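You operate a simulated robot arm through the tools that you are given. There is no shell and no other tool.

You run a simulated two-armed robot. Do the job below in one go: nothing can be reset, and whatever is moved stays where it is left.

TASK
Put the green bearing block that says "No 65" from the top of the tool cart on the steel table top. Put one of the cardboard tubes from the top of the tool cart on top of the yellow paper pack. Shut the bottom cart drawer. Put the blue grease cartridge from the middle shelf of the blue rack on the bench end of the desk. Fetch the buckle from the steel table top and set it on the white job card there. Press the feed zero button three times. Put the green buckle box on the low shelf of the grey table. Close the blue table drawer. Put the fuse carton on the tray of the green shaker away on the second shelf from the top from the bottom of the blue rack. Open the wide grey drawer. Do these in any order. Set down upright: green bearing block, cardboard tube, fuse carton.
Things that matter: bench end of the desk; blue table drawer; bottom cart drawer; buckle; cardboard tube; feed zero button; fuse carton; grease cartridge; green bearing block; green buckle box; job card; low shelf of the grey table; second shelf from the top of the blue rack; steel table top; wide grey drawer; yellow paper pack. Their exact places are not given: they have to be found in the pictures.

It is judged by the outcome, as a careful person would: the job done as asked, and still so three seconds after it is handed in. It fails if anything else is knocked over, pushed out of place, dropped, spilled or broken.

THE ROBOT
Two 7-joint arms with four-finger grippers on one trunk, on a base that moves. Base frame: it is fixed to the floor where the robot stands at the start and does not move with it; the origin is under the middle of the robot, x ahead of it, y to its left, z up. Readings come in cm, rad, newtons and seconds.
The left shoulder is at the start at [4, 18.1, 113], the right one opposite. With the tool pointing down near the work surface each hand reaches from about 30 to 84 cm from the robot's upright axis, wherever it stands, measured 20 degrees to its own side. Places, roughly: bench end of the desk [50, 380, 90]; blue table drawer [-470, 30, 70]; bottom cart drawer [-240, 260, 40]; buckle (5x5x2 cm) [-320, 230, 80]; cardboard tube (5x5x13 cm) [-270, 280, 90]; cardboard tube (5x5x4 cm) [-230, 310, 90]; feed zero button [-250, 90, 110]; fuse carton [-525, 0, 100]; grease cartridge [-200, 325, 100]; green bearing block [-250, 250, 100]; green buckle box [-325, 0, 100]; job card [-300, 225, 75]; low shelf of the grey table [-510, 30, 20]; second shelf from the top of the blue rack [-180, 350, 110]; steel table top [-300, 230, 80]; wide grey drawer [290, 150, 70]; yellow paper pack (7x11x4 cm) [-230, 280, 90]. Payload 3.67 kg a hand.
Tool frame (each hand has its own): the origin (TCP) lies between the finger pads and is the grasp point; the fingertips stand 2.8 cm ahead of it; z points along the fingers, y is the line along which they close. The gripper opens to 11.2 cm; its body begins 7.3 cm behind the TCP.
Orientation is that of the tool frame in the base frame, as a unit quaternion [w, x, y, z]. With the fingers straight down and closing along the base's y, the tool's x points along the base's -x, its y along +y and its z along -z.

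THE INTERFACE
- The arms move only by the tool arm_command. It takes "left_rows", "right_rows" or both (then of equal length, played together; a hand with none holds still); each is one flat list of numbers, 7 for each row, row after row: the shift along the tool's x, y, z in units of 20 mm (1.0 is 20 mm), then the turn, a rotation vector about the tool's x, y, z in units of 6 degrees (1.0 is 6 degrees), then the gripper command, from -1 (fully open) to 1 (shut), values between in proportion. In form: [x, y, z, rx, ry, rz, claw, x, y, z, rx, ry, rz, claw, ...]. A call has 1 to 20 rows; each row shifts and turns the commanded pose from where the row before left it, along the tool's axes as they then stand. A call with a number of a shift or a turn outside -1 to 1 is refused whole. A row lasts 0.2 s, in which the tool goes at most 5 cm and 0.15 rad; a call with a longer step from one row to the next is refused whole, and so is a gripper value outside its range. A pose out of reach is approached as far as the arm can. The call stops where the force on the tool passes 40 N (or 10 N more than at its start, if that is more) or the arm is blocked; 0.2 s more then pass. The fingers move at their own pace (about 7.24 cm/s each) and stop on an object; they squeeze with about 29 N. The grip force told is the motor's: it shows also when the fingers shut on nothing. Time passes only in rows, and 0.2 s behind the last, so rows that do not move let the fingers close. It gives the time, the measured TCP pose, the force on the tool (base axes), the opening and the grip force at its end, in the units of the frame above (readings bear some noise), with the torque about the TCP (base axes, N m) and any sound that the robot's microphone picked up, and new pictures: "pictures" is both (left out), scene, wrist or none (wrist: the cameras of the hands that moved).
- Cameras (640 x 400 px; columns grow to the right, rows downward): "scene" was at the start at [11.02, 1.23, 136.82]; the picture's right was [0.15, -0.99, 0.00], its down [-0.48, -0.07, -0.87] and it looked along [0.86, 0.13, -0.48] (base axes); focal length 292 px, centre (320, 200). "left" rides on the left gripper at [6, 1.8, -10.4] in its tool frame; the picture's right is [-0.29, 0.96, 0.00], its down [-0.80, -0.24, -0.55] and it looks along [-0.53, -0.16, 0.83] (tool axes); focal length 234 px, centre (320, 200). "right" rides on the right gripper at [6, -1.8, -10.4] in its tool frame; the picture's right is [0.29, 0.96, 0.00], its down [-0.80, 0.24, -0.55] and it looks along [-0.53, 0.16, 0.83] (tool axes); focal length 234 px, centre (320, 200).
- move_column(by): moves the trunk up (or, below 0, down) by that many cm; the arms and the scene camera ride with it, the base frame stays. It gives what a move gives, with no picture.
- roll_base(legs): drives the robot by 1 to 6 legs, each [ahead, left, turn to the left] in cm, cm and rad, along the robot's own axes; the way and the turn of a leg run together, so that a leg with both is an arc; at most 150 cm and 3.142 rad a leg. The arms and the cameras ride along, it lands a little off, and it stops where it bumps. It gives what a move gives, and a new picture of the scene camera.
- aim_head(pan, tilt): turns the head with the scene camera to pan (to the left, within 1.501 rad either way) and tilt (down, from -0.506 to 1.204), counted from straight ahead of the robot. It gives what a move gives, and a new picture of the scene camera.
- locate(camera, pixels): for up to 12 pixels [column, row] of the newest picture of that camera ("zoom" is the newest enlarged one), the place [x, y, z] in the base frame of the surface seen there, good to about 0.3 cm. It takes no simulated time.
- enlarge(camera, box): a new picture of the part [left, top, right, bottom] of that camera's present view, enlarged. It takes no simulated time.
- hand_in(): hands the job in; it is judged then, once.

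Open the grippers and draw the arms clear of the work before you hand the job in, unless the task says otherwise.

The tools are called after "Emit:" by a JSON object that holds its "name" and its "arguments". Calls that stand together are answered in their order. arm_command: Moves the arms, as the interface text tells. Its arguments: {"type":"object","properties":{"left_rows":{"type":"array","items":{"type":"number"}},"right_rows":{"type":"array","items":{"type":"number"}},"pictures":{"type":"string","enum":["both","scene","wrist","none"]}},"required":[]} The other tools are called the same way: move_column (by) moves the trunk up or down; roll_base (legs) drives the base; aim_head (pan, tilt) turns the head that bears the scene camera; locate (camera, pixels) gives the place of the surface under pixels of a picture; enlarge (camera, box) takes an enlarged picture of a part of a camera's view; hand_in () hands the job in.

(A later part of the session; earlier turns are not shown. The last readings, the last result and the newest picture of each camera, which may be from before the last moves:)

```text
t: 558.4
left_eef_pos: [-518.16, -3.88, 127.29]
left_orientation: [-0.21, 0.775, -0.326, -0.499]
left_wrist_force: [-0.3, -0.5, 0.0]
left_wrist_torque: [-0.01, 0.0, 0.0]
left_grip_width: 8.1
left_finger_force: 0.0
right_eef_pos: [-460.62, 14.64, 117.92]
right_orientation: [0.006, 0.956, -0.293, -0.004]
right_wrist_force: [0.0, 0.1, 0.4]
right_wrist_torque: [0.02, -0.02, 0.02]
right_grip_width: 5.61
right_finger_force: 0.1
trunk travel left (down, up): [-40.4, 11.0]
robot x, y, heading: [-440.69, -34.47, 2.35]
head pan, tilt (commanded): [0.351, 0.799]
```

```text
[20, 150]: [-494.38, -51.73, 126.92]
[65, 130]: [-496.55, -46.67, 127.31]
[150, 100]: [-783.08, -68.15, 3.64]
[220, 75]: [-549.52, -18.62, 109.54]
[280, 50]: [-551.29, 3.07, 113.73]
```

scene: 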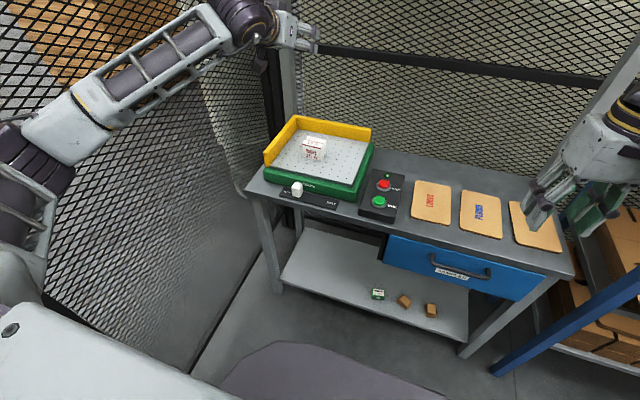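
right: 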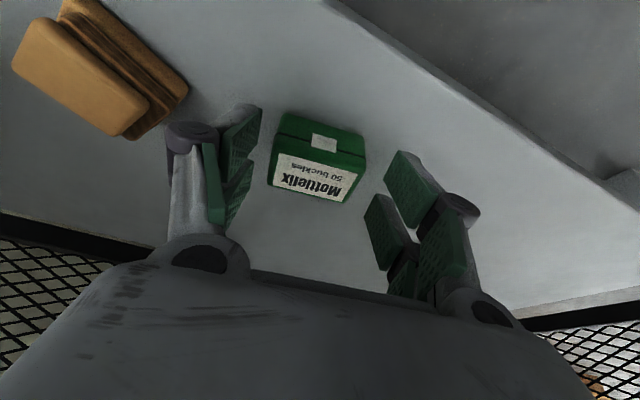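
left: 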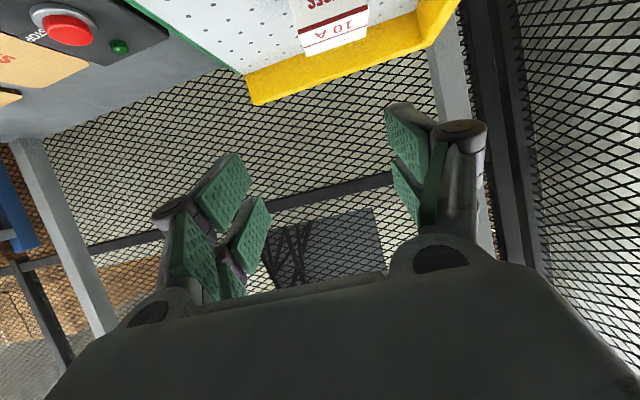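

The hand is at the pre-grasp line. I lower everything by 32 cm with the trunk.

Emit:
{"name": "move_column", "arguments": {"by": -32}}

Emit:
{"name": "arm_command", "arguments": {"left_rows": [0, 0, 0, 0, 0, 0, -0.45], "pictures": "both"}}

```text
t: 561.6
left_eef_pos: [-518.18, -3.88, 95.52]
left_orientation: [-0.209, 0.776, -0.326, -0.499]
left_wrist_force: [0.5, 0.3, -0.3]
left_wrist_torque: [-0.04, 0.03, 0.02]
left_grip_width: 8.13
left_finger_force: 0.0
right_eef_pos: [-460.74, 14.88, 85.78]
right_orientation: [0.008, 0.956, -0.293, -0.003]
right_wrist_force: [-0.4, -0.5, 0.8]
right_wrist_torque: [0.04, 0.01, -0.01]
right_grip_width: 5.58
right_finger_force: 0.1
trunk travel left (down, up): [-8.4, 43.0]
robot x, y, heading: [-440.88, -34.25, 2.353]
head pan, tilt (commanded): [0.351, 0.799]
```

```text
t: 562.0
left_eef_pos: [-518.09, -3.91, 95.35]
left_orientation: [-0.208, 0.776, -0.326, -0.498]
left_wrist_force: [0.2, 0.2, 0.0]
left_wrist_torque: [0.03, 0.0, 0.0]
left_grip_width: 8.13
left_finger_force: 0.1
right_eef_pos: [-460.75, 14.73, 85.77]
right_orientation: [0.006, 0.956, -0.294, -0.003]
right_wrist_force: [-0.2, -0.3, 0.4]
right_wrist_torque: [-0.01, -0.01, 0.0]
right_grip_width: 5.59
right_finger_force: 0.1
trunk travel left (down, up): [-8.4, 43.0]
robot x, y, heading: [-440.68, -34.54, 2.351]
head pan, tilt (commanded): [0.351, 0.799]
```

scene: 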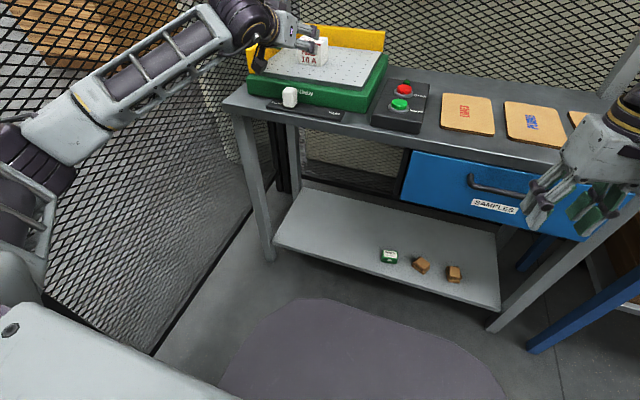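
left: 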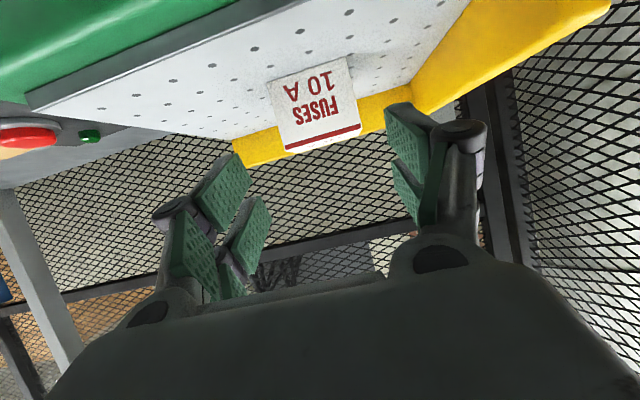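

The carton (312,108) lies between the finger lines. I verify it from this camera.

Emit:
{"name": "locate", "arguments": {"camera": "left", "pixels": [[272, 85], [348, 60], [285, 148], [358, 125], [312, 100], [315, 140]]}}

```text
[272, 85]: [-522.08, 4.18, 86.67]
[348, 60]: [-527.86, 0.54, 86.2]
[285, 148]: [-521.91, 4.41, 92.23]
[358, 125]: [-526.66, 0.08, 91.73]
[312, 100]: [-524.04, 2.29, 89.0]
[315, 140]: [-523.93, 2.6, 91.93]
```

The carton is exactly on the line. I advance 12 cm along the tool and close.

Emit:
{"name": "arm_command", "arguments": {"left_rows": [0, 0, 1, 0, 0, 0, -0.45, 0, 0, 1, 0, 0, 0, -0.45, 0, 0, 1, 0, 0, 0, -0.45, 0, 0, 1, 0, 0, 0, -0.45, 0, 0, 1, 0, 0, 0, -0.45, 0, 0, 0.9, 0, 0, 0, -0.45, 0, 0, 0, 0, 0, 0, 1, 0, 0, 0, 0, 0, 0, 1, 0, 0, 0, 0, 0, 0, 1], "pictures": "both"}}

```text
t: 564.0
left_eef_pos: [-525.59, 3.75, 90.57]
left_orientation: [-0.208, 0.776, -0.325, -0.499]
left_wrist_force: [-0.5, 0.2, 0.1]
left_wrist_torque: [0.0, 0.03, -0.03]
left_grip_width: 6.98
left_finger_force: 28.7
right_eef_pos: [-460.64, 14.87, 86.0]
right_orientation: [0.006, 0.956, -0.293, -0.004]
right_wrist_force: [0.6, 0.1, 0.6]
right_wrist_torque: [0.01, 0.02, 0.02]
right_grip_width: 5.58
right_finger_force: 0.0
trunk travel left (down, up): [-8.4, 43.0]
robot x, y, heading: [-440.78, -34.14, 2.358]
head pan, tilt (commanded): [0.351, 0.799]
```

scene: 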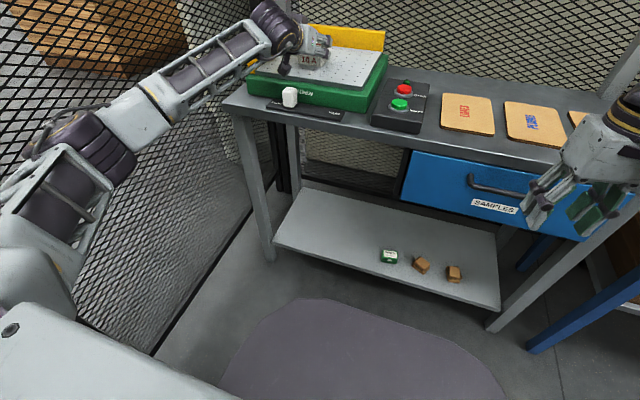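
left: 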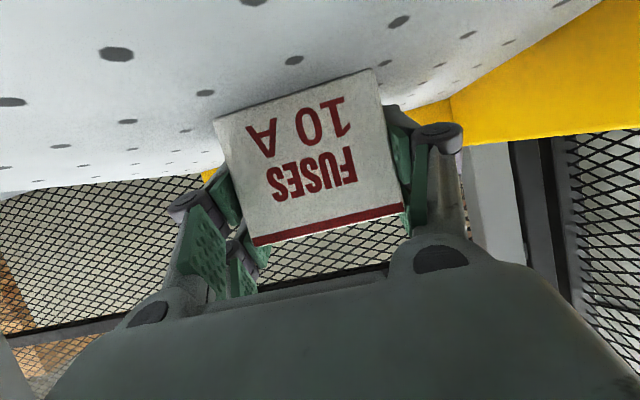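

The carton is gripped (7.0 cm). I lift it 33 cm with the trunk, then draw the arm back toward the body.

Emit:
{"name": "move_column", "arguments": {"by": 33}}

Emit:
{"name": "arm_command", "arguments": {"left_rows": [0.42, 0, -0.9, 0, 0, 0, 1, 0.42, 0, -0.9, 0, 0, 0, 1, 0.42, 0, -0.9, 0, 0, 0, 1, 0.42, 0, -0.9, 0, 0, 0, 1, 0.42, 0, -0.9, 0, 0, 0, 1, 0.42, 0, -0.9, 0, 0, 0, 1, 0.42, 0, -0.9, 0, 0, 0, 1, 0.42, 0, -0.9, 0, 0, 0, 1, 0.42, 0, -0.9, 0, 0, 0, 1, 0.42, 0, -0.9, 0, 0, 0, 1, 0.42, 0, -0.9, 0, 0, 0, 1], "pictures": "both"}}

```text
t: 567.2
left_eef_pos: [-525.68, 3.88, 123.61]
left_orientation: [-0.208, 0.776, -0.326, -0.498]
left_wrist_force: [-0.6, 0.3, -0.7]
left_wrist_torque: [0.02, 0.02, -0.03]
left_grip_width: 6.98
left_finger_force: 28.8
right_eef_pos: [-460.61, 14.81, 119.02]
right_orientation: [0.007, 0.956, -0.293, -0.003]
right_wrist_force: [0.9, 0.0, 0.8]
right_wrist_torque: [0.02, 0.02, -0.03]
right_grip_width: 5.58
right_finger_force: 0.1
trunk travel left (down, up): [-41.4, 10.0]
robot x, y, heading: [-440.71, -34.07, 2.35]
head pan, tilt (commanded): [0.351, 0.799]
```

```text
t: 569.6
left_eef_pos: [-509.58, -9.46, 123.06]
left_orientation: [-0.206, 0.776, -0.332, -0.496]
left_wrist_force: [-0.2, 0.3, -1.3]
left_wrist_torque: [-0.03, -0.03, -0.03]
left_grip_width: 6.95
left_finger_force: 29.2
right_eef_pos: [-460.04, 16.4, 118.3]
right_orientation: [0.013, 0.955, -0.296, -0.003]
right_wrist_force: [0.0, 0.6, 0.2]
right_wrist_torque: [-0.01, 0.03, -0.01]
right_grip_width: 5.58
right_finger_force: 0.0
trunk travel left (down, up): [-41.4, 10.0]
robot x, y, heading: [-440.55, -34.41, 2.347]
head pan, tilt (commanded): [0.351, 0.799]
```

scene: 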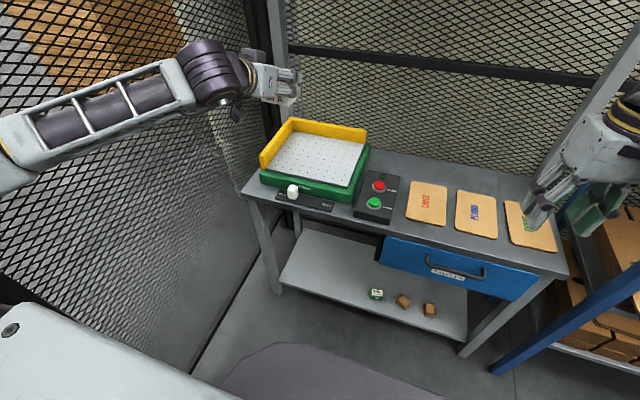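
left: 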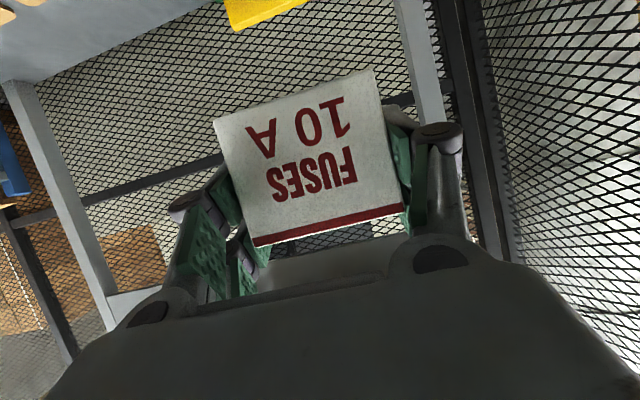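

The shaker tray is empty and the carton is in hand at s≈354. I draw it 6 cm further in and drive right along the aisle in stages.

Emit:
{"name": "roll_base", "arguments": {"legs": [[0, -20, 0.009]]}}

Emit:
{"name": "arm_command", "arguments": {"left_rows": [0.42, -0.3, -0.9, 0, 0, 0, 1, 0.42, -0.3, -0.9, 0, 0, 0, 1, 0.42, -0.3, -0.9, 0, 0, 0, 1], "pictures": "none"}}

Emit:
{"name": "aim_head", "arguments": {"pan": -0.9, "tilt": 0.45}}

```text
t: 571.3
left_eef_pos: [-496.65, 1.64, 123.15]
left_orientation: [-0.207, 0.778, -0.322, -0.499]
left_wrist_force: [-0.8, -0.7, -1.2]
left_wrist_torque: [0.04, 0.0, 0.0]
left_grip_width: 6.98
left_finger_force: 29.3
right_eef_pos: [-447.15, 28.47, 118.94]
right_orientation: [0.005, 0.957, -0.289, -0.003]
right_wrist_force: [-0.1, -0.1, 0.3]
right_wrist_torque: [0.01, 0.0, 0.01]
right_grip_width: 5.58
right_finger_force: 0.0
trunk travel left (down, up): [-41.4, 10.0]
robot x, y, heading: [-426.78, -20.38, 2.361]
head pan, tilt (commanded): [0.351, 0.799]
```

scene: 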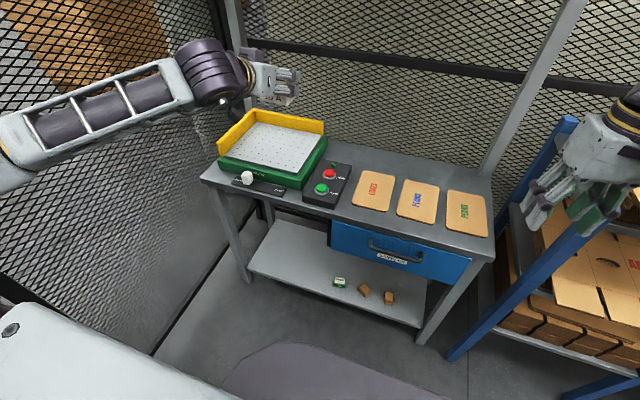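

```text
t: 572.1
left_eef_pos: [-490.95, -1.18, 123.25]
left_orientation: [-0.205, 0.778, -0.322, -0.499]
left_wrist_force: [1.1, 0.5, -2.3]
left_wrist_torque: [-0.02, -0.03, 0.04]
left_grip_width: 6.95
left_finger_force: 29.1
right_eef_pos: [-446.91, 28.74, 118.9]
right_orientation: [0.006, 0.957, -0.289, -0.004]
right_wrist_force: [-0.1, 0.2, 0.8]
right_wrist_torque: [0.0, 0.02, 0.0]
right_grip_width: 5.57
right_finger_force: 0.0
trunk travel left (down, up): [-41.4, 10.0]
robot x, y, heading: [-426.57, -20.52, 2.361]
head pan, tilt (commanded): [0.351, 0.799]
```

```text
t: 573.5
left_eef_pos: [-491.16, -1.21, 123.1]
left_orientation: [-0.206, 0.778, -0.322, -0.499]
left_wrist_force: [-0.4, -0.1, -0.8]
left_wrist_torque: [0.01, 0.01, -0.02]
left_grip_width: 6.97
left_finger_force: 28.8
right_eef_pos: [-447.07, 28.61, 118.87]
right_orientation: [0.006, 0.957, -0.289, -0.004]
right_wrist_force: [-0.5, 0.4, -0.4]
right_wrist_torque: [0.03, 0.0, 0.01]
right_grip_width: 5.61
right_finger_force: 0.0
trunk travel left (down, up): [-41.4, 10.0]
robot x, y, heading: [-426.69, -20.66, 2.367]
head pan, tilt (commanded): [-0.901, 0.45]
```

scene: 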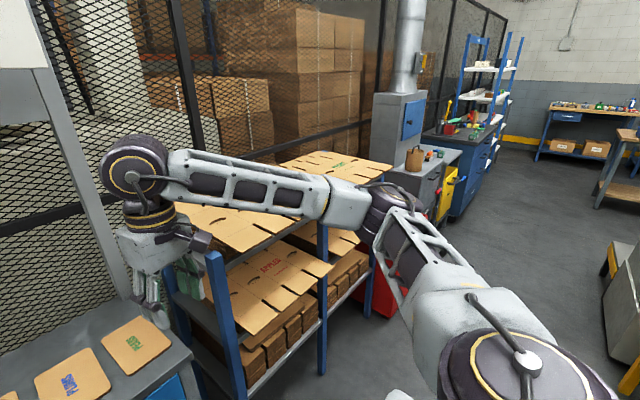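

The aisle to the right is clear. I drive right in three legs to return to the blue rack.

Emit:
{"name": "roll_base", "arguments": {"legs": [[0, -145, 0], [0, -145, 0]]}}

Emit:
{"name": "roll_base", "arguments": {"legs": [[-3, -100, 0]]}}

```text
t: 588.1
left_eef_pos: [-281.9, 206.81, 123.17]
left_orientation: [-0.213, 0.773, -0.334, -0.496]
left_wrist_force: [0.6, 0.7, -0.4]
left_wrist_torque: [0.0, -0.01, -0.02]
left_grip_width: 6.97
left_finger_force: 28.9
right_eef_pos: [-237.1, 235.39, 118.82]
right_orientation: [0.007, 0.953, -0.302, -0.004]
right_wrist_force: [-0.6, 0.1, 0.2]
right_wrist_torque: [0.05, -0.02, 0.02]
right_grip_width: 5.62
right_finger_force: 0.0
trunk travel left (down, up): [-41.4, 10.0]
robot x, y, heading: [-218.46, 185.6, 2.338]
head pan, tilt (commanded): [-0.901, 0.45]
```

scene: 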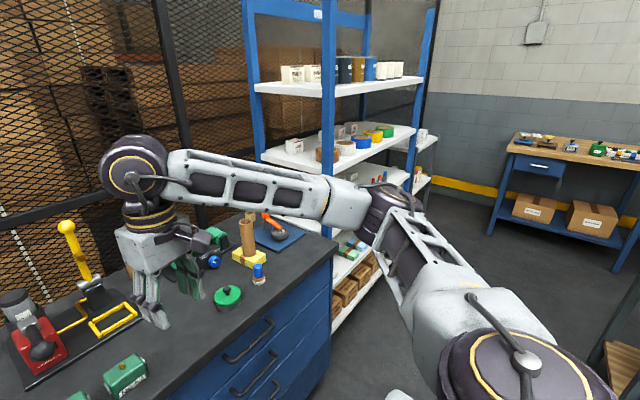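

```text
t: 593.4
left_eef_pos: [-209.31, 272.68, 123.24]
left_orientation: [-0.207, 0.777, -0.325, -0.498]
left_wrist_force: [-0.5, -0.1, -1.2]
left_wrist_torque: [0.04, -0.01, -0.02]
left_grip_width: 6.97
left_finger_force: 28.5
right_eef_pos: [-165.25, 302.22, 118.89]
right_orientation: [0.006, 0.957, -0.291, -0.004]
right_wrist_force: [0.3, 1.0, 0.1]
right_wrist_torque: [0.05, 0.01, 0.01]
right_grip_width: 5.61
right_finger_force: 0.0
trunk travel left (down, up): [-41.4, 10.0]
robot x, y, heading: [-145.3, 253.42, 2.357]
head pan, tilt (commanded): [-0.901, 0.45]
```

scene: 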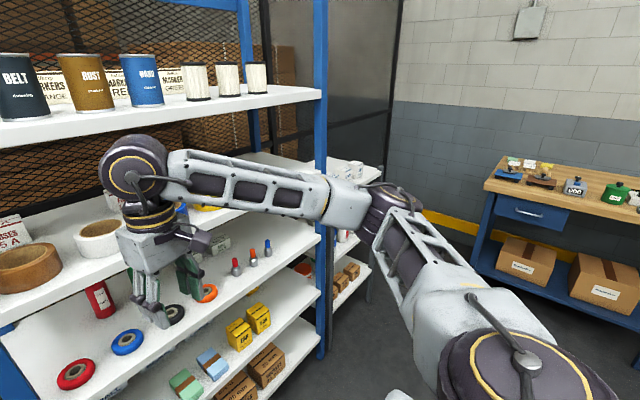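

The tube still stands on its pack (seen on the way). I move right 50 cm more so the carton faces the gap on the second shelf.

Emit:
{"name": "roll_base", "arguments": {"legs": [[0, -50, 0]]}}

Emit:
{"name": "aim_head", "arguments": {"pan": 0.35, "tilt": 0.55}}

```text
t: 596.5
left_eef_pos: [-173.03, 309.01, 123.09]
left_orientation: [-0.211, 0.775, -0.33, -0.496]
left_wrist_force: [0.1, -0.5, -1.2]
left_wrist_torque: [0.0, -0.04, -0.01]
left_grip_width: 6.96
left_finger_force: 29.6
right_eef_pos: [-128.38, 338.08, 118.9]
right_orientation: [0.006, 0.955, -0.298, -0.004]
right_wrist_force: [0.1, 0.4, 0.3]
right_wrist_torque: [0.03, -0.01, 0.0]
right_grip_width: 5.59
right_finger_force: 0.1
trunk travel left (down, up): [-41.4, 10.0]
robot x, y, heading: [-108.76, 288.48, 2.343]
head pan, tilt (commanded): [-0.901, 0.45]
```

scene: 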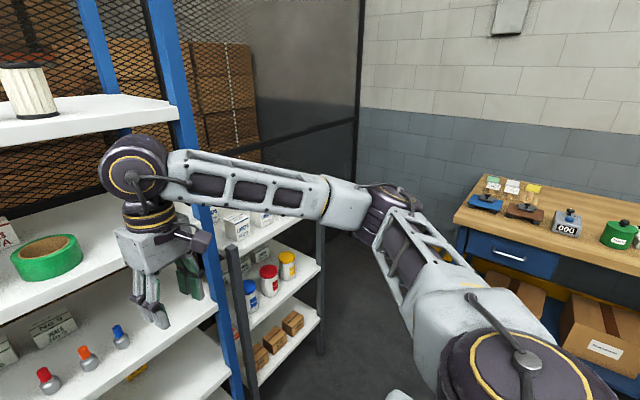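

```text
t: 597.9
left_eef_pos: [-172.96, 309.17, 123.05]
left_orientation: [-0.21, 0.775, -0.329, -0.497]
left_wrist_force: [-0.3, -0.1, -0.7]
left_wrist_torque: [0.01, 0.01, 0.03]
left_grip_width: 6.96
left_finger_force: 28.8
right_eef_pos: [-128.37, 338.15, 118.99]
right_orientation: [0.006, 0.954, -0.299, -0.003]
right_wrist_force: [-0.3, -0.2, -0.9]
right_wrist_torque: [0.02, -0.03, -0.01]
right_grip_width: 5.6
right_finger_force: 0.1
trunk travel left (down, up): [-41.4, 10.0]
robot x, y, heading: [-108.84, 288.87, 2.344]
head pan, tilt (commanded): [0.351, 0.55]
```

scene: 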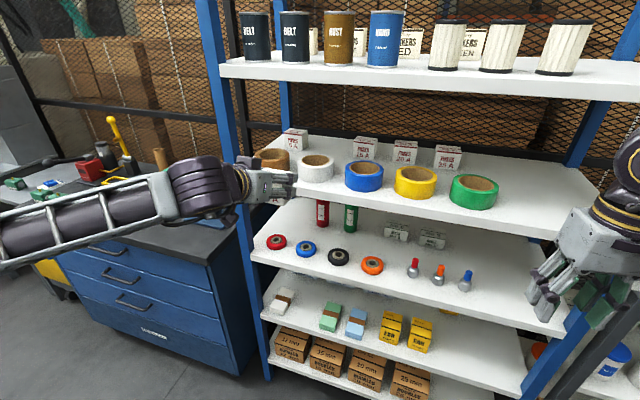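

The gap for the 10 A carton is between "5 A" (295,138) and "15 A" (365,147). I enlarge and locate the cartons, rolls and shelf.

Emit:
{"name": "enlarge", "arguments": {"camera": "scene", "box": [240, 60, 500, 230]}}

```text
2.35 times, centred on (370, 145) of scene
```

zoom: 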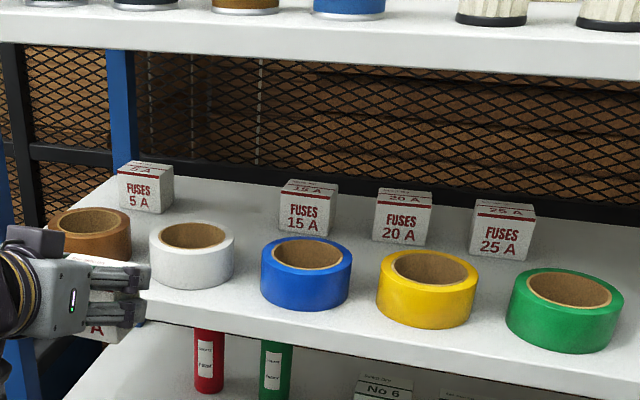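

Emit:
{"name": "locate", "arguments": {"camera": "zoom", "pixels": [[143, 192], [120, 205], [172, 190], [305, 212], [282, 220], [335, 205], [402, 220], [230, 215], [255, 190], [190, 250], [290, 280], [240, 300]]}}

Emit:
{"name": "locate", "arguments": {"camera": "zoom", "pixels": [[150, 240], [235, 240], [192, 225], [192, 280], [260, 260], [300, 232], [350, 270], [305, 300], [140, 165], [310, 180], [220, 200], [300, 60]]}}

```text
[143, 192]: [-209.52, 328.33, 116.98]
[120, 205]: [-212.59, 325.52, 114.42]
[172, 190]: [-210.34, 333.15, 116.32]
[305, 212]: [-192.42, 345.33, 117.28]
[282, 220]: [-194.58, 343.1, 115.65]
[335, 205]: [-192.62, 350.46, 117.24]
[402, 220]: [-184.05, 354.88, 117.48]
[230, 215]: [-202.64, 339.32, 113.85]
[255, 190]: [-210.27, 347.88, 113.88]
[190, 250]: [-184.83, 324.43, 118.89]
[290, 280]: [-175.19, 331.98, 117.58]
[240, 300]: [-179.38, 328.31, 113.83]
```

```text
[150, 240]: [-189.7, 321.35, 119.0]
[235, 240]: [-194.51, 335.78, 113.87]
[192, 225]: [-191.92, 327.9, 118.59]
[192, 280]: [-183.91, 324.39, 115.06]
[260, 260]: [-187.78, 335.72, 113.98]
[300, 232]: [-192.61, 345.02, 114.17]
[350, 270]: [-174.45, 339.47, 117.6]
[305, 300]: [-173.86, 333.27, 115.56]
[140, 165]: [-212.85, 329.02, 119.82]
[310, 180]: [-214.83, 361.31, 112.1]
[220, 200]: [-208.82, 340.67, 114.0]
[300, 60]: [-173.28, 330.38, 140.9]
```

Slot centre is n≈96; I plan to set the carton at s≈386 (slightly deeper than its neighbours) so the hand clears the tape rolls (top z=119). I retract the right hand, raise 2 cm and drive 14 cm ahead.

Emit:
{"name": "arm_command", "arguments": {"right_rows": [1, 0, 0, 0, 0, 0, 0, 1, 0, 0, 0, 0, 0, 0, 1, 0, 0, 0, 0, 0, 0, 1, 0, 0, 0, 0, 0, 0], "pictures": "none"}}

Emit:
{"name": "move_column", "arguments": {"by": 2.2}}

Emit:
{"name": "roll_base", "arguments": {"legs": [[13, 0, 0.013]]}}

```text
t: 598.9
left_eef_pos: [-172.86, 309.16, 123.25]
left_orientation: [-0.211, 0.774, -0.33, -0.497]
left_wrist_force: [-0.7, 0.4, -1.5]
left_wrist_torque: [-0.01, 0.03, 0.01]
left_grip_width: 6.97
left_finger_force: 28.9
right_eef_pos: [-121.74, 333.44, 118.83]
right_orientation: [0.006, 0.954, -0.299, -0.003]
right_wrist_force: [0.3, -0.6, -0.9]
right_wrist_torque: [0.01, 0.02, 0.01]
right_grip_width: 5.6
right_finger_force: 0.1
trunk travel left (down, up): [-41.4, 10.0]
robot x, y, heading: [-109.44, 288.68, 2.339]
head pan, tilt (commanded): [0.351, 0.55]
```

```text
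t: 599.6
left_eef_pos: [-172.86, 309.25, 125.6]
left_orientation: [-0.21, 0.775, -0.33, -0.497]
left_wrist_force: [0.1, -0.6, -2.0]
left_wrist_torque: [0.02, 0.0, 0.0]
left_grip_width: 6.98
left_finger_force: 29.1
right_eef_pos: [-121.83, 333.7, 121.11]
right_orientation: [0.006, 0.954, -0.299, -0.003]
right_wrist_force: [0.5, 0.0, 0.5]
right_wrist_torque: [0.0, 0.04, 0.02]
right_grip_width: 5.61
right_finger_force: 0.1
trunk travel left (down, up): [-43.6, 7.8]
robot x, y, heading: [-109.11, 288.84, 2.34]
head pan, tilt (commanded): [0.351, 0.55]
```

```text
t: 600.9
left_eef_pos: [-182.17, 317.65, 125.53]
left_orientation: [-0.206, 0.777, -0.324, -0.499]
left_wrist_force: [-0.5, -0.9, -0.3]
left_wrist_torque: [0.0, 0.02, 0.01]
left_grip_width: 6.97
left_finger_force: 29.0
right_eef_pos: [-131.31, 342.69, 121.06]
right_orientation: [0.006, 0.956, -0.292, -0.005]
right_wrist_force: [0.7, 0.4, 0.2]
right_wrist_torque: [-0.01, -0.01, 0.01]
right_grip_width: 5.59
right_finger_force: 0.1
trunk travel left (down, up): [-43.6, 7.8]
robot x, y, heading: [-118.25, 298.2, 2.355]
head pan, tilt (commanded): [0.351, 0.55]
```

scene: 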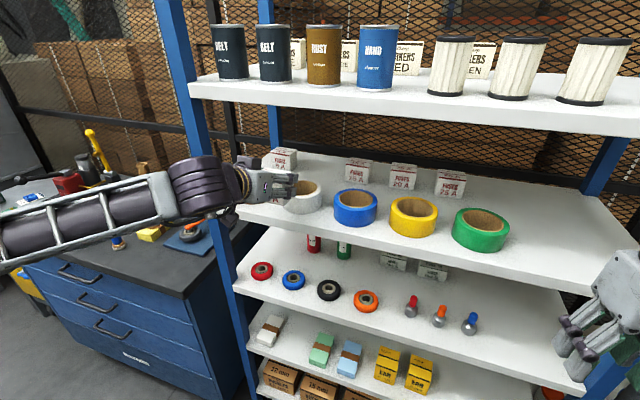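

The carton is at the shelf's mouth (s=353, z=125.5). I advance 10 cm level over the white roll and check.

Emit:
{"name": "arm_command", "arguments": {"left_rows": [-0.417, 0, 0.909, 0, 0, 0, 1, -0.417, 0, 0.909, 0, 0, 0, 1, -0.417, 0, 0.909, 0, 0, 0, 1, -0.417, 0, 0.909, 0, 0, 0, 1, -0.417, 0, 0.909, 0, 0, 0, 1], "pictures": "both"}}

```text
t: 602.1
left_eef_pos: [-189.43, 325.14, 125.45]
left_orientation: [-0.208, 0.777, -0.326, -0.498]
left_wrist_force: [0.1, -0.3, -1.0]
left_wrist_torque: [0.0, -0.01, 0.02]
left_grip_width: 6.98
left_finger_force: 29.2
right_eef_pos: [-131.62, 342.81, 121.05]
right_orientation: [0.007, 0.956, -0.292, -0.003]
right_wrist_force: [-0.2, 0.1, -0.1]
right_wrist_torque: [-0.01, 0.0, -0.04]
right_grip_width: 5.63
right_finger_force: 0.1
trunk travel left (down, up): [-43.6, 7.8]
robot x, y, heading: [-118.08, 298.1, 2.355]
head pan, tilt (commanded): [0.351, 0.55]
```

scene: 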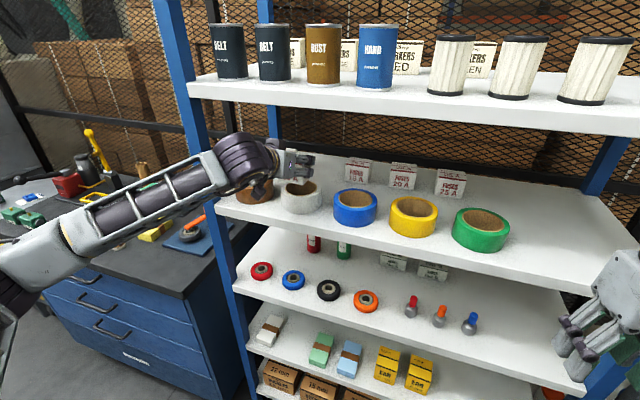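
left: 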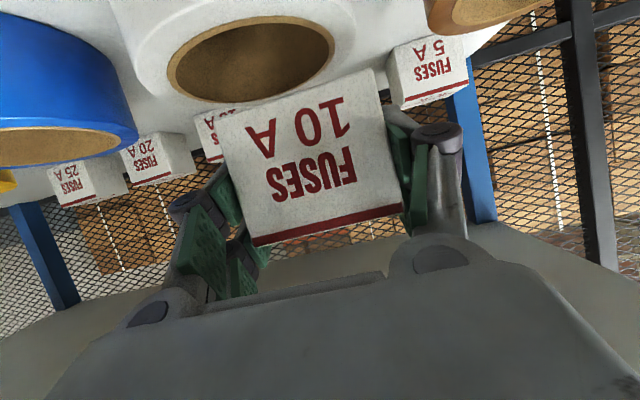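

The carton is above the white roll with 2 cm to spare. I measure the real heights of my wrist and hand against the upper shelf before going deeper.

Emit:
{"name": "locate", "arguments": {"camera": "scene", "pixels": [[245, 137], [235, 140], [258, 140], [272, 148], [285, 152], [300, 155], [245, 160], [220, 160], [200, 180], [270, 100], [250, 97], [300, 105]]}}

Emit:
{"name": "enlarge", "arguments": {"camera": "scene", "box": [170, 80, 370, 230]}}

```text
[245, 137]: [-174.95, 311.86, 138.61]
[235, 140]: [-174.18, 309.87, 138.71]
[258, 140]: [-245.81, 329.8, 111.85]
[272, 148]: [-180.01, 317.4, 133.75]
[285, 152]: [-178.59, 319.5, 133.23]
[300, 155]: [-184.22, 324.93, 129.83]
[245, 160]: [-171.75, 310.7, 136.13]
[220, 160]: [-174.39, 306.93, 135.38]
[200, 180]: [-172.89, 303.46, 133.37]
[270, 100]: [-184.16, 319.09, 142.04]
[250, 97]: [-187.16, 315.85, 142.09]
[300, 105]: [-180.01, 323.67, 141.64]
```

```text
2.67 times, centred on (270, 155) of scene
```

zoom: 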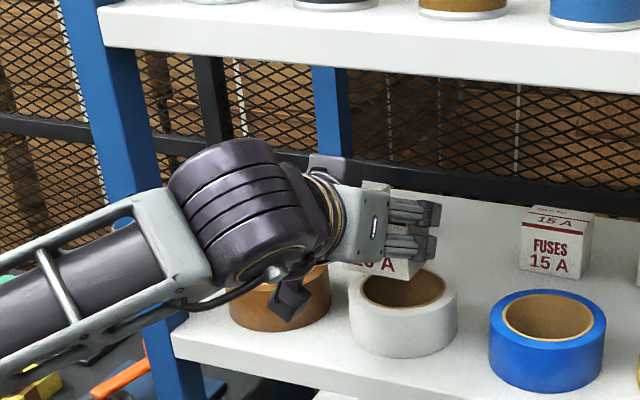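

The wrist joint's top is 13 cm above the TCP, about 20 cm behind it. I measure the upper shelf's edge bottom.

Emit:
{"name": "locate", "arguments": {"camera": "zoom", "pixels": [[300, 35], [300, 45], [300, 55], [300, 65], [300, 72], [300, 78], [400, 60], [400, 80], [200, 50], [200, 62], [380, 300], [405, 320]]}}

```text
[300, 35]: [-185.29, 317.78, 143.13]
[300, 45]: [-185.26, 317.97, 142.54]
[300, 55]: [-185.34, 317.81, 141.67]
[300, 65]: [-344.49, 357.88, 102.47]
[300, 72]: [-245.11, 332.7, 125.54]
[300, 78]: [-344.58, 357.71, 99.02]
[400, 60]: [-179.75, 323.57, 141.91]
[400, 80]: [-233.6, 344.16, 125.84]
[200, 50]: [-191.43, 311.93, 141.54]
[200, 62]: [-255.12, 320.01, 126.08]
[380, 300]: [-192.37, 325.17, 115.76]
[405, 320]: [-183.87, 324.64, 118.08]
```

The upper shelf's underside is at z≈141, so I have 3 cm above the wrist at this height. I advance level to s≈386.

Emit:
{"name": "arm_command", "arguments": {"left_rows": [-0.417, 0, 0.909, 0, 0, 0, 1, -0.417, 0, 0.909, 0, 0, 0, 1, -0.417, 0, 0.909, 0, 0, 0, 1, -0.417, 0, 0.909, 0, 0, 0, 1, -0.417, 0, 0.909, 0, 0, 0, 1, -0.417, 0, 0.909, 0, 0, 0, 1, -0.417, 0, 0.909, 0, 0, 0, 1, -0.417, 0, 0.909, 0, 0, 0, 1], "pictures": "both"}}

```text
t: 603.9
left_eef_pos: [-200.57, 336.34, 125.38]
left_orientation: [-0.208, 0.776, -0.326, -0.498]
left_wrist_force: [0.5, 0.4, -1.4]
left_wrist_torque: [0.01, -0.01, 0.0]
left_grip_width: 6.96
left_finger_force: 28.6
right_eef_pos: [-131.5, 342.85, 120.97]
right_orientation: [0.006, 0.957, -0.292, -0.004]
right_wrist_force: [0.4, 1.1, 1.0]
right_wrist_torque: [0.0, 0.0, -0.03]
right_grip_width: 5.6
right_finger_force: 0.1
trunk travel left (down, up): [-43.6, 7.8]
robot x, y, heading: [-118.48, 298.17, 2.355]
head pan, tilt (commanded): [0.351, 0.55]
```

scene: 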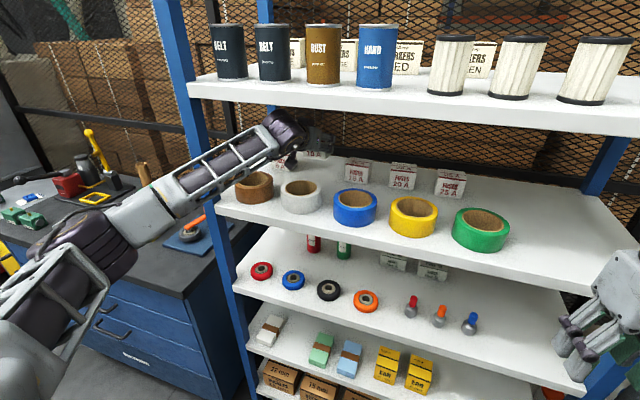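
left: 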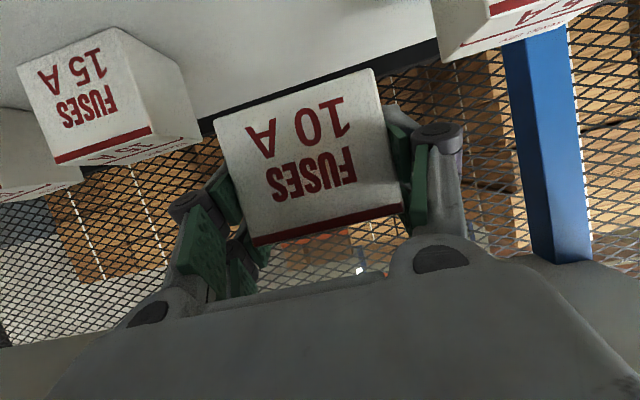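

The carton is now between its neighbours. I check the forearm's clearance to the post and brown roll before the last 6 cm.

Emit:
{"name": "locate", "arguments": {"camera": "scene", "pixels": [[200, 178], [215, 165], [235, 155], [255, 145], [285, 130], [225, 195], [210, 200], [190, 100], [205, 150], [232, 180], [250, 185], [150, 215]]}}

Emit:
{"name": "enlarge", "arguments": {"camera": "scene", "box": [150, 90, 350, 240]}}

```text
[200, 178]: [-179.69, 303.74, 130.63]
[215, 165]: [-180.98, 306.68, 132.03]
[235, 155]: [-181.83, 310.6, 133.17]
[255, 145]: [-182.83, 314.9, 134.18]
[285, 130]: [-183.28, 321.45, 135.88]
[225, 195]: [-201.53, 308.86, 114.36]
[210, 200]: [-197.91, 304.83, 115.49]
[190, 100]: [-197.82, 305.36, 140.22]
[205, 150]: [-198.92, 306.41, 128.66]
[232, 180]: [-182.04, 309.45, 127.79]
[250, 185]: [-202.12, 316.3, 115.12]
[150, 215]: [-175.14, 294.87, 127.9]
```

```text
2.67 times, centred on (250, 165) of scene
```

zoom: 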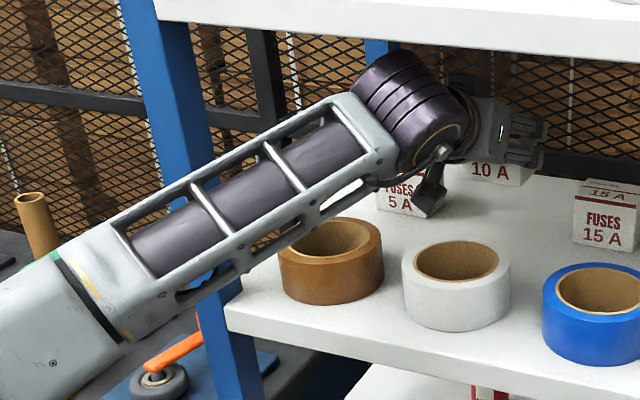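

The forearm stays clear of the post and above the rolls. I advance 6 cm more and then lower toward the shelf.

Emit:
{"name": "arm_command", "arguments": {"left_rows": [-0.417, 0, 0.909, 0, 0, 0, 1, -0.417, 0, 0.909, 0, 0, 0, 1, -0.417, 0, 0.909, 0, 0, 0, 1], "pictures": "none"}}

```text
t: 604.7
left_eef_pos: [-204.8, 340.44, 125.52]
left_orientation: [-0.207, 0.777, -0.325, -0.498]
left_wrist_force: [0.2, 0.3, -0.5]
left_wrist_torque: [0.01, -0.03, -0.01]
left_grip_width: 6.98
left_finger_force: 28.7
right_eef_pos: [-131.49, 342.78, 121.07]
right_orientation: [0.006, 0.956, -0.292, -0.004]
right_wrist_force: [0.3, 0.1, 0.4]
right_wrist_torque: [-0.05, 0.01, -0.04]
right_grip_width: 5.63
right_finger_force: 0.0
trunk travel left (down, up): [-43.6, 7.8]
robot x, y, heading: [-118.06, 297.94, 2.349]
head pan, tilt (commanded): [0.351, 0.55]
```

The carton is at s=385.6, n=95.9. I lower it with the trunk by 6.2 cm.

Emit:
{"name": "move_column", "arguments": {"by": -6.2}}

Emit:
{"name": "arm_command", "arguments": {"left_rows": [0, 0, 0, 0, 0, 0, 1], "pictures": "both"}}

```text
t: 605.7
left_eef_pos: [-204.75, 340.42, 119.16]
left_orientation: [-0.208, 0.776, -0.325, -0.499]
left_wrist_force: [0.3, 0.6, -0.4]
left_wrist_torque: [-0.03, 0.0, 0.04]
left_grip_width: 6.98
left_finger_force: 29.4
right_eef_pos: [-131.6, 342.78, 114.76]
right_orientation: [0.006, 0.957, -0.291, -0.004]
right_wrist_force: [-0.3, -0.5, 0.2]
right_wrist_torque: [-0.01, -0.03, 0.02]
right_grip_width: 5.59
right_finger_force: 0.0
trunk travel left (down, up): [-37.4, 14.0]
robot x, y, heading: [-118.03, 298.49, 2.355]
head pan, tilt (commanded): [0.351, 0.55]
```

```text
t: 606.1
left_eef_pos: [-204.77, 340.33, 119.26]
left_orientation: [-0.207, 0.777, -0.325, -0.498]
left_wrist_force: [0.5, -0.2, 0.1]
left_wrist_torque: [0.02, 0.0, 0.0]
left_grip_width: 6.98
left_finger_force: 29.0
right_eef_pos: [-131.5, 342.79, 114.75]
right_orientation: [0.006, 0.956, -0.292, -0.004]
right_wrist_force: [0.0, 0.3, 0.5]
right_wrist_torque: [0.01, 0.0, -0.03]
right_grip_width: 5.59
right_finger_force: 0.0
trunk travel left (down, up): [-37.4, 14.0]
robot x, y, heading: [-118.34, 297.77, 2.35]
head pan, tilt (commanded): [0.351, 0.55]
```

scene: 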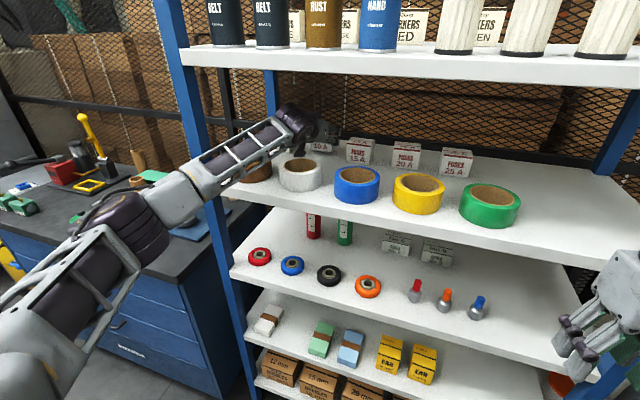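
left: 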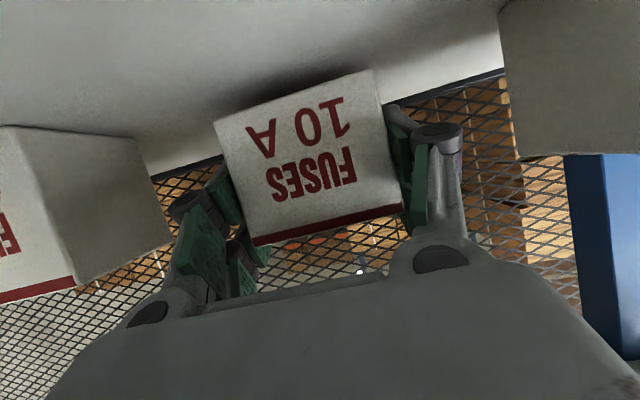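

No contact yet at z=119.2. I lower in small steps.

Emit:
{"name": "move_column", "arguments": {"by": -0.7}}

Emit:
{"name": "arm_command", "arguments": {"left_rows": [0.09, 0, 0.042, 0, 0, 0, 1], "pictures": "none"}}

```text
t: 606.6
left_eef_pos: [-204.9, 340.46, 118.48]
left_orientation: [-0.207, 0.777, -0.325, -0.498]
left_wrist_force: [-0.1, -0.7, -1.3]
left_wrist_torque: [0.03, -0.01, -0.04]
left_grip_width: 6.97
left_finger_force: 29.1
right_eef_pos: [-131.48, 342.72, 114.06]
right_orientation: [0.007, 0.956, -0.293, -0.004]
right_wrist_force: [-0.4, -0.2, 0.0]
right_wrist_torque: [0.02, -0.01, -0.01]
right_grip_width: 5.58
right_finger_force: 0.0
trunk travel left (down, up): [-36.7, 14.7]
robot x, y, heading: [-117.81, 298.04, 2.355]
head pan, tilt (commanded): [0.351, 0.55]
```

```text
t: 607.0
left_eef_pos: [-204.68, 340.51, 118.25]
left_orientation: [-0.208, 0.776, -0.325, -0.499]
left_wrist_force: [-0.6, -0.2, -0.7]
left_wrist_torque: [-0.07, 0.02, -0.05]
left_grip_width: 6.96
left_finger_force: 28.6
right_eef_pos: [-131.47, 342.72, 114.01]
right_orientation: [0.006, 0.956, -0.292, -0.004]
right_wrist_force: [0.8, -0.3, -0.2]
right_wrist_torque: [-0.03, 0.0, -0.01]
right_grip_width: 5.59
right_finger_force: 0.0
trunk travel left (down, up): [-36.7, 14.7]
robot x, y, heading: [-118.08, 297.95, 2.354]
head pan, tilt (commanded): [0.351, 0.55]
```

Emit:
{"name": "arm_command", "arguments": {"left_rows": [0.09, 0, 0.042, 0, 0, 0, 1, 0.05, 0, 0.021, 0, 0, 0, 1], "pictures": "none"}}

```text
t: 607.6
left_eef_pos: [-204.68, 340.37, 118.29]
left_orientation: [-0.207, 0.776, -0.324, -0.5]
left_wrist_force: [-5.5, 0.9, 10.7]
left_wrist_torque: [-0.42, 0.3, -0.23]
left_grip_width: 6.99
left_finger_force: 28.7
right_eef_pos: [-131.42, 342.83, 113.99]
right_orientation: [0.006, 0.956, -0.292, -0.003]
right_wrist_force: [-0.5, 0.8, -0.3]
right_wrist_torque: [0.01, -0.04, 0.01]
right_grip_width: 5.6
right_finger_force: 0.0
trunk travel left (down, up): [-36.7, 14.7]
robot x, y, heading: [-118.01, 298.5, 2.353]
head pan, tilt (commanded): [0.351, 0.55]
```

The carton rests on the shelf (10.7 N). I ease off slightly and open the fingers.

Emit:
{"name": "arm_command", "arguments": {"left_rows": [-0.09, 0, -0.042, 0, 0, 0, 1, 0, 0, 0, 0, 0, 0, 0, 0, 0, 0, 0, 0, 0, -0.3, 0, 0, 0, 0, 0, 0, -0.5, 0, 0, 0, 0, 0, 0, -0.5], "pictures": "both"}}

```text
t: 608.9
left_eef_pos: [-204.71, 340.49, 118.16]
left_orientation: [-0.207, 0.777, -0.325, -0.498]
left_wrist_force: [0.9, 0.3, -0.2]
left_wrist_torque: [0.03, -0.01, -0.02]
left_grip_width: 8.41
left_finger_force: 0.0
right_eef_pos: [-131.53, 342.74, 114.01]
right_orientation: [0.006, 0.956, -0.292, -0.004]
right_wrist_force: [0.7, 0.2, 0.3]
right_wrist_torque: [0.0, 0.0, 0.0]
right_grip_width: 5.61
right_finger_force: 0.0
trunk travel left (down, up): [-36.7, 14.7]
robot x, y, heading: [-118.02, 297.76, 2.356]
head pan, tilt (commanded): [0.351, 0.55]
```

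scene: 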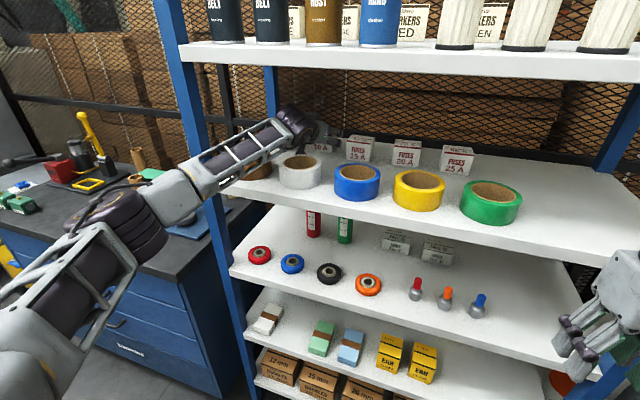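
left: 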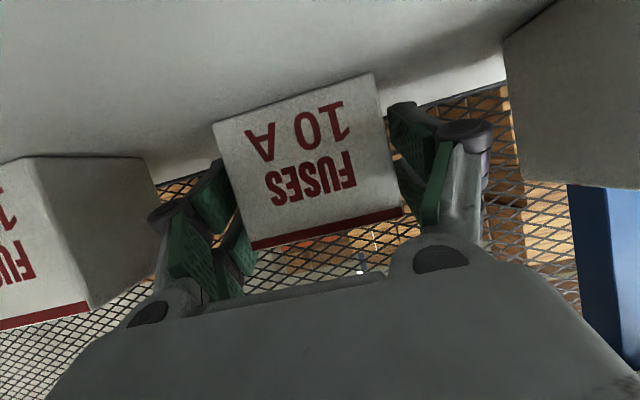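

The carton stands free between the fingers. I rise straight up with the trunk, then withdraw level.

Emit:
{"name": "move_column", "arguments": {"by": 7}}

Emit:
{"name": "arm_command", "arguments": {"left_rows": [0.417, 0, -0.909, 0, 0, 0, -0.5, 0.417, 0, -0.909, 0, 0, 0, -0.5, 0.417, 0, -0.909, 0, 0, 0, -0.5, 0.417, 0, -0.909, 0, 0, 0, -0.5, 0.417, 0, -0.909, 0, 0, 0, -0.4, 0.417, 0, -0.909, 0, 0, 0, -0.3, 0.417, 0, -0.909, 0, 0, 0, -0.2, 0.417, 0, -0.909, 0, 0, 0, 0, 0.417, 0, -0.909, 0, 0, 0, 0, 0.417, 0, -0.909, 0, 0, 0, 0, 0.417, 0, -0.909, 0, 0, 0, 0, 0.417, 0, -0.909, 0, 0, 0, 0, 0.417, 0, -0.909, 0, 0, 0, 0, 0.417, 0, -0.909, 0, 0, 0, 0, 0.417, 0, -0.909, 0, 0, 0, 0, 0.417, 0, -0.909, 0, 0, 0, 0], "pictures": "both"}}

```text
t: 609.9
left_eef_pos: [-204.73, 340.43, 125.23]
left_orientation: [-0.207, 0.777, -0.325, -0.498]
left_wrist_force: [1.5, 0.8, -0.2]
left_wrist_torque: [0.04, 0.01, -0.01]
left_grip_width: 8.41
left_finger_force: 0.0
right_eef_pos: [-131.4, 342.81, 121.11]
right_orientation: [0.006, 0.956, -0.292, -0.004]
right_wrist_force: [-0.1, -0.2, -0.3]
right_wrist_torque: [-0.01, -0.01, -0.03]
right_grip_width: 5.59
right_finger_force: 0.1
trunk travel left (down, up): [-43.7, 7.7]
robot x, y, heading: [-118.43, 298.11, 2.355]
head pan, tilt (commanded): [0.351, 0.55]
```

```text
t: 613.3
left_eef_pos: [-181.95, 317.5, 125.36]
left_orientation: [-0.208, 0.776, -0.325, -0.499]
left_wrist_force: [1.3, 0.6, 0.8]
left_wrist_torque: [0.0, 0.02, 0.02]
left_grip_width: 5.6
left_finger_force: 0.0
right_eef_pos: [-131.53, 342.59, 121.16]
right_orientation: [0.007, 0.956, -0.293, -0.003]
right_wrist_force: [0.8, 0.0, -0.6]
right_wrist_torque: [-0.02, 0.04, 0.02]
right_grip_width: 5.58
right_finger_force: 0.1
trunk travel left (down, up): [-43.7, 7.7]
robot x, y, heading: [-118.14, 298.18, 2.352]
head pan, tilt (commanded): [0.351, 0.55]
```

scene: 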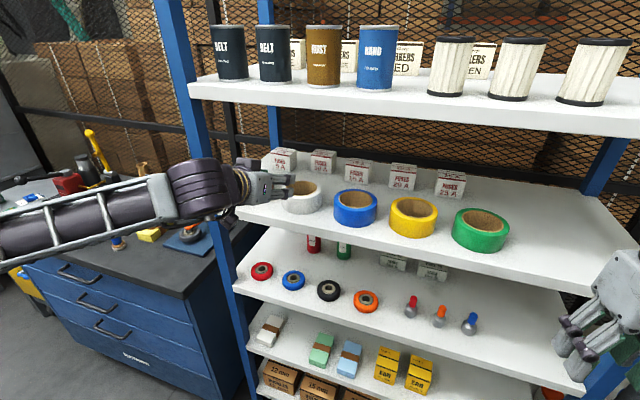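
left: 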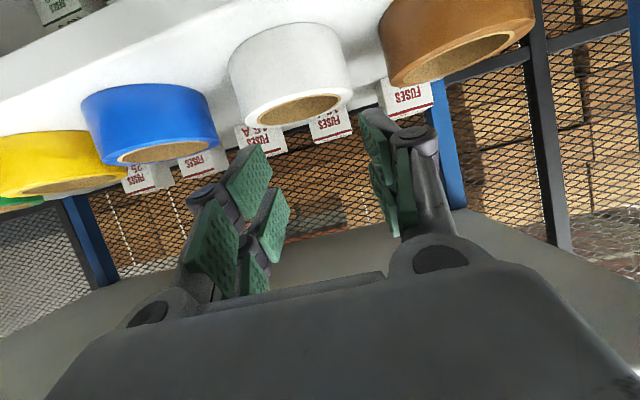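

The row now reads 5, 10, 15, 20, 25 A. I back the base away and take a close look at the shelf.

Emit:
{"name": "roll_base", "arguments": {"legs": [[-20, 0, 0]]}}

Emit:
{"name": "enlarge", "arguments": {"camera": "scene", "box": [220, 90, 520, 270]}}

```text
t: 615.0
left_eef_pos: [-168.0, 303.29, 125.26]
left_orientation: [-0.207, 0.777, -0.325, -0.498]
left_wrist_force: [-0.1, 0.7, -0.8]
left_wrist_torque: [0.01, 0.04, 0.04]
left_grip_width: 5.58
left_finger_force: 0.0
right_eef_pos: [-117.2, 328.4, 121.07]
right_orientation: [0.006, 0.957, -0.292, -0.003]
right_wrist_force: [0.1, 0.0, -0.3]
right_wrist_torque: [-0.02, -0.01, -0.01]
right_grip_width: 5.61
right_finger_force: 0.1
trunk travel left (down, up): [-43.7, 7.7]
robot x, y, heading: [-103.52, 283.72, 2.357]
head pan, tilt (commanded): [0.351, 0.55]
```

scene: 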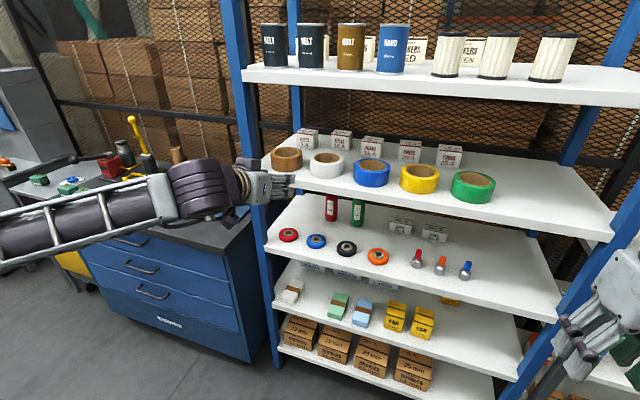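

```text
2.13 times, centred on (370, 180) of scene
```

zoom: 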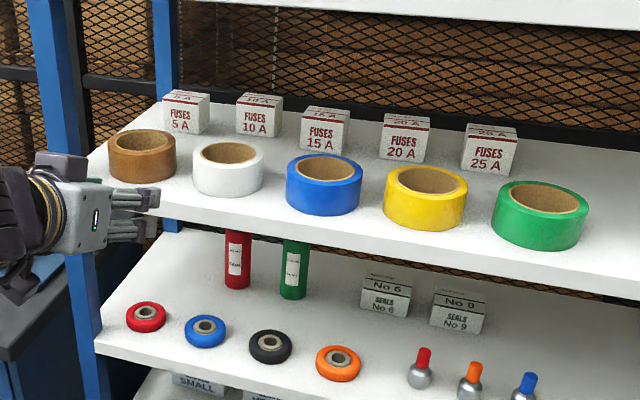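

All five fuse cartons stand in a row. I bring the left hand back to a clear, open posture and open both grippers.

Emit:
{"name": "arm_command", "arguments": {"left_rows": [0, 0, 0, 0, 1, 0, -1, 0, 0, 0, 0, 1, 0, -1, 0, 0, 0, 0, 1, 0, -1, 0, 0, 0, 0, 1, 0, -1, 0, 0, 0, 0, 1, 0, -1, 0, 0, 0, 0, 1, 0, -1, 0, 0, 0, 0, 1, 0, -1, 0, 0, 0, 0, 1, 0, -1, 0, 0, 0, 0, 1, 0, -1, 0, 0, 0, 0, 1, 0, -1, 0, 0, 0, 0, 0.8, 0, -1, 1, 0, 0, 0, 0, 0, -1, 1, 0, 0, 0, 0, 0, -1, 1, 0, 0, 0, 0, 0, -1], "right_rows": [0, 0, 0, 0, 0, 0, -1, 0, 0, 0, 0, 0, 0, -1, 0, 0, 0, 0, 0, 0, -1, 0, 0, 0, 0, 0, 0, -1, 0, 0, 0, 0, 0, 0, -1, 0, 0, 0, 0, 0, 0, -1, 0, 0, 0, 0, 0, 0, -1, 0, 0, 0, 0, 0, 0, -1, 0, 0, 0, 0, 0, 0, -1, 0, 0, 0, 0, 0, 0, -1, 0, 0, 0, 0, 0, 0, -1, 0, 0, 0, 0, 0, 0, -1, 0, 0, 0, 0, 0, 0, -1, 0, 0, 0, 0, 0, 0, -1], "pictures": "none"}}

Emit:
{"name": "aim_head", "arguments": {"pan": 0.9, "tilt": 0.5}}

```text
t: 618.0
left_eef_pos: [-163.42, 299.06, 125.14]
left_orientation: [-0.001, 0.922, -0.386, -0.004]
left_wrist_force: [0.0, 0.2, -0.3]
left_wrist_torque: [-0.03, 0.02, 0.01]
left_grip_width: 11.2
left_finger_force: 0.1
right_eef_pos: [-116.99, 328.31, 121.18]
right_orientation: [0.006, 0.956, -0.292, -0.004]
right_wrist_force: [-0.2, 0.2, 0.7]
right_wrist_torque: [0.03, 0.02, -0.05]
right_grip_width: 11.2
right_finger_force: 0.0
trunk travel left (down, up): [-43.7, 7.7]
robot x, y, heading: [-103.54, 283.44, 2.354]
head pan, tilt (commanded): [0.351, 0.55]
```

```text
t: 619.0
left_eef_pos: [-163.65, 299.12, 125.09]
left_orientation: [-0.001, 0.923, -0.386, -0.005]
left_wrist_force: [-0.8, 0.6, -0.2]
left_wrist_torque: [0.0, -0.01, -0.01]
left_grip_width: 11.19
left_finger_force: 0.0
right_eef_pos: [-117.02, 328.38, 121.21]
right_orientation: [0.005, 0.956, -0.293, -0.004]
right_wrist_force: [0.3, -0.4, 0.4]
right_wrist_torque: [0.04, 0.0, 0.01]
right_grip_width: 11.2
right_finger_force: 0.0
trunk travel left (down, up): [-43.7, 7.7]
robot x, y, heading: [-103.59, 283.82, 2.351]
head pan, tilt (commanded): [0.901, 0.499]
```

scene: 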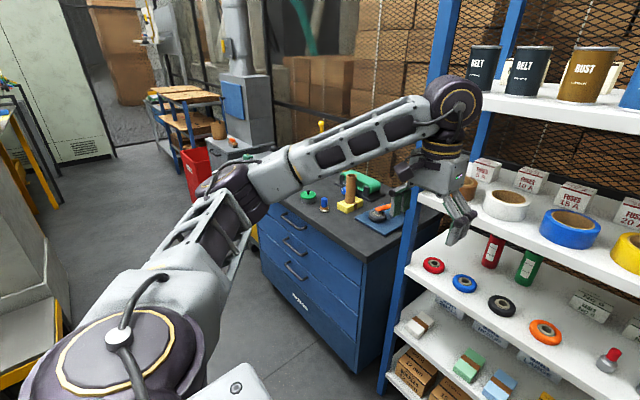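

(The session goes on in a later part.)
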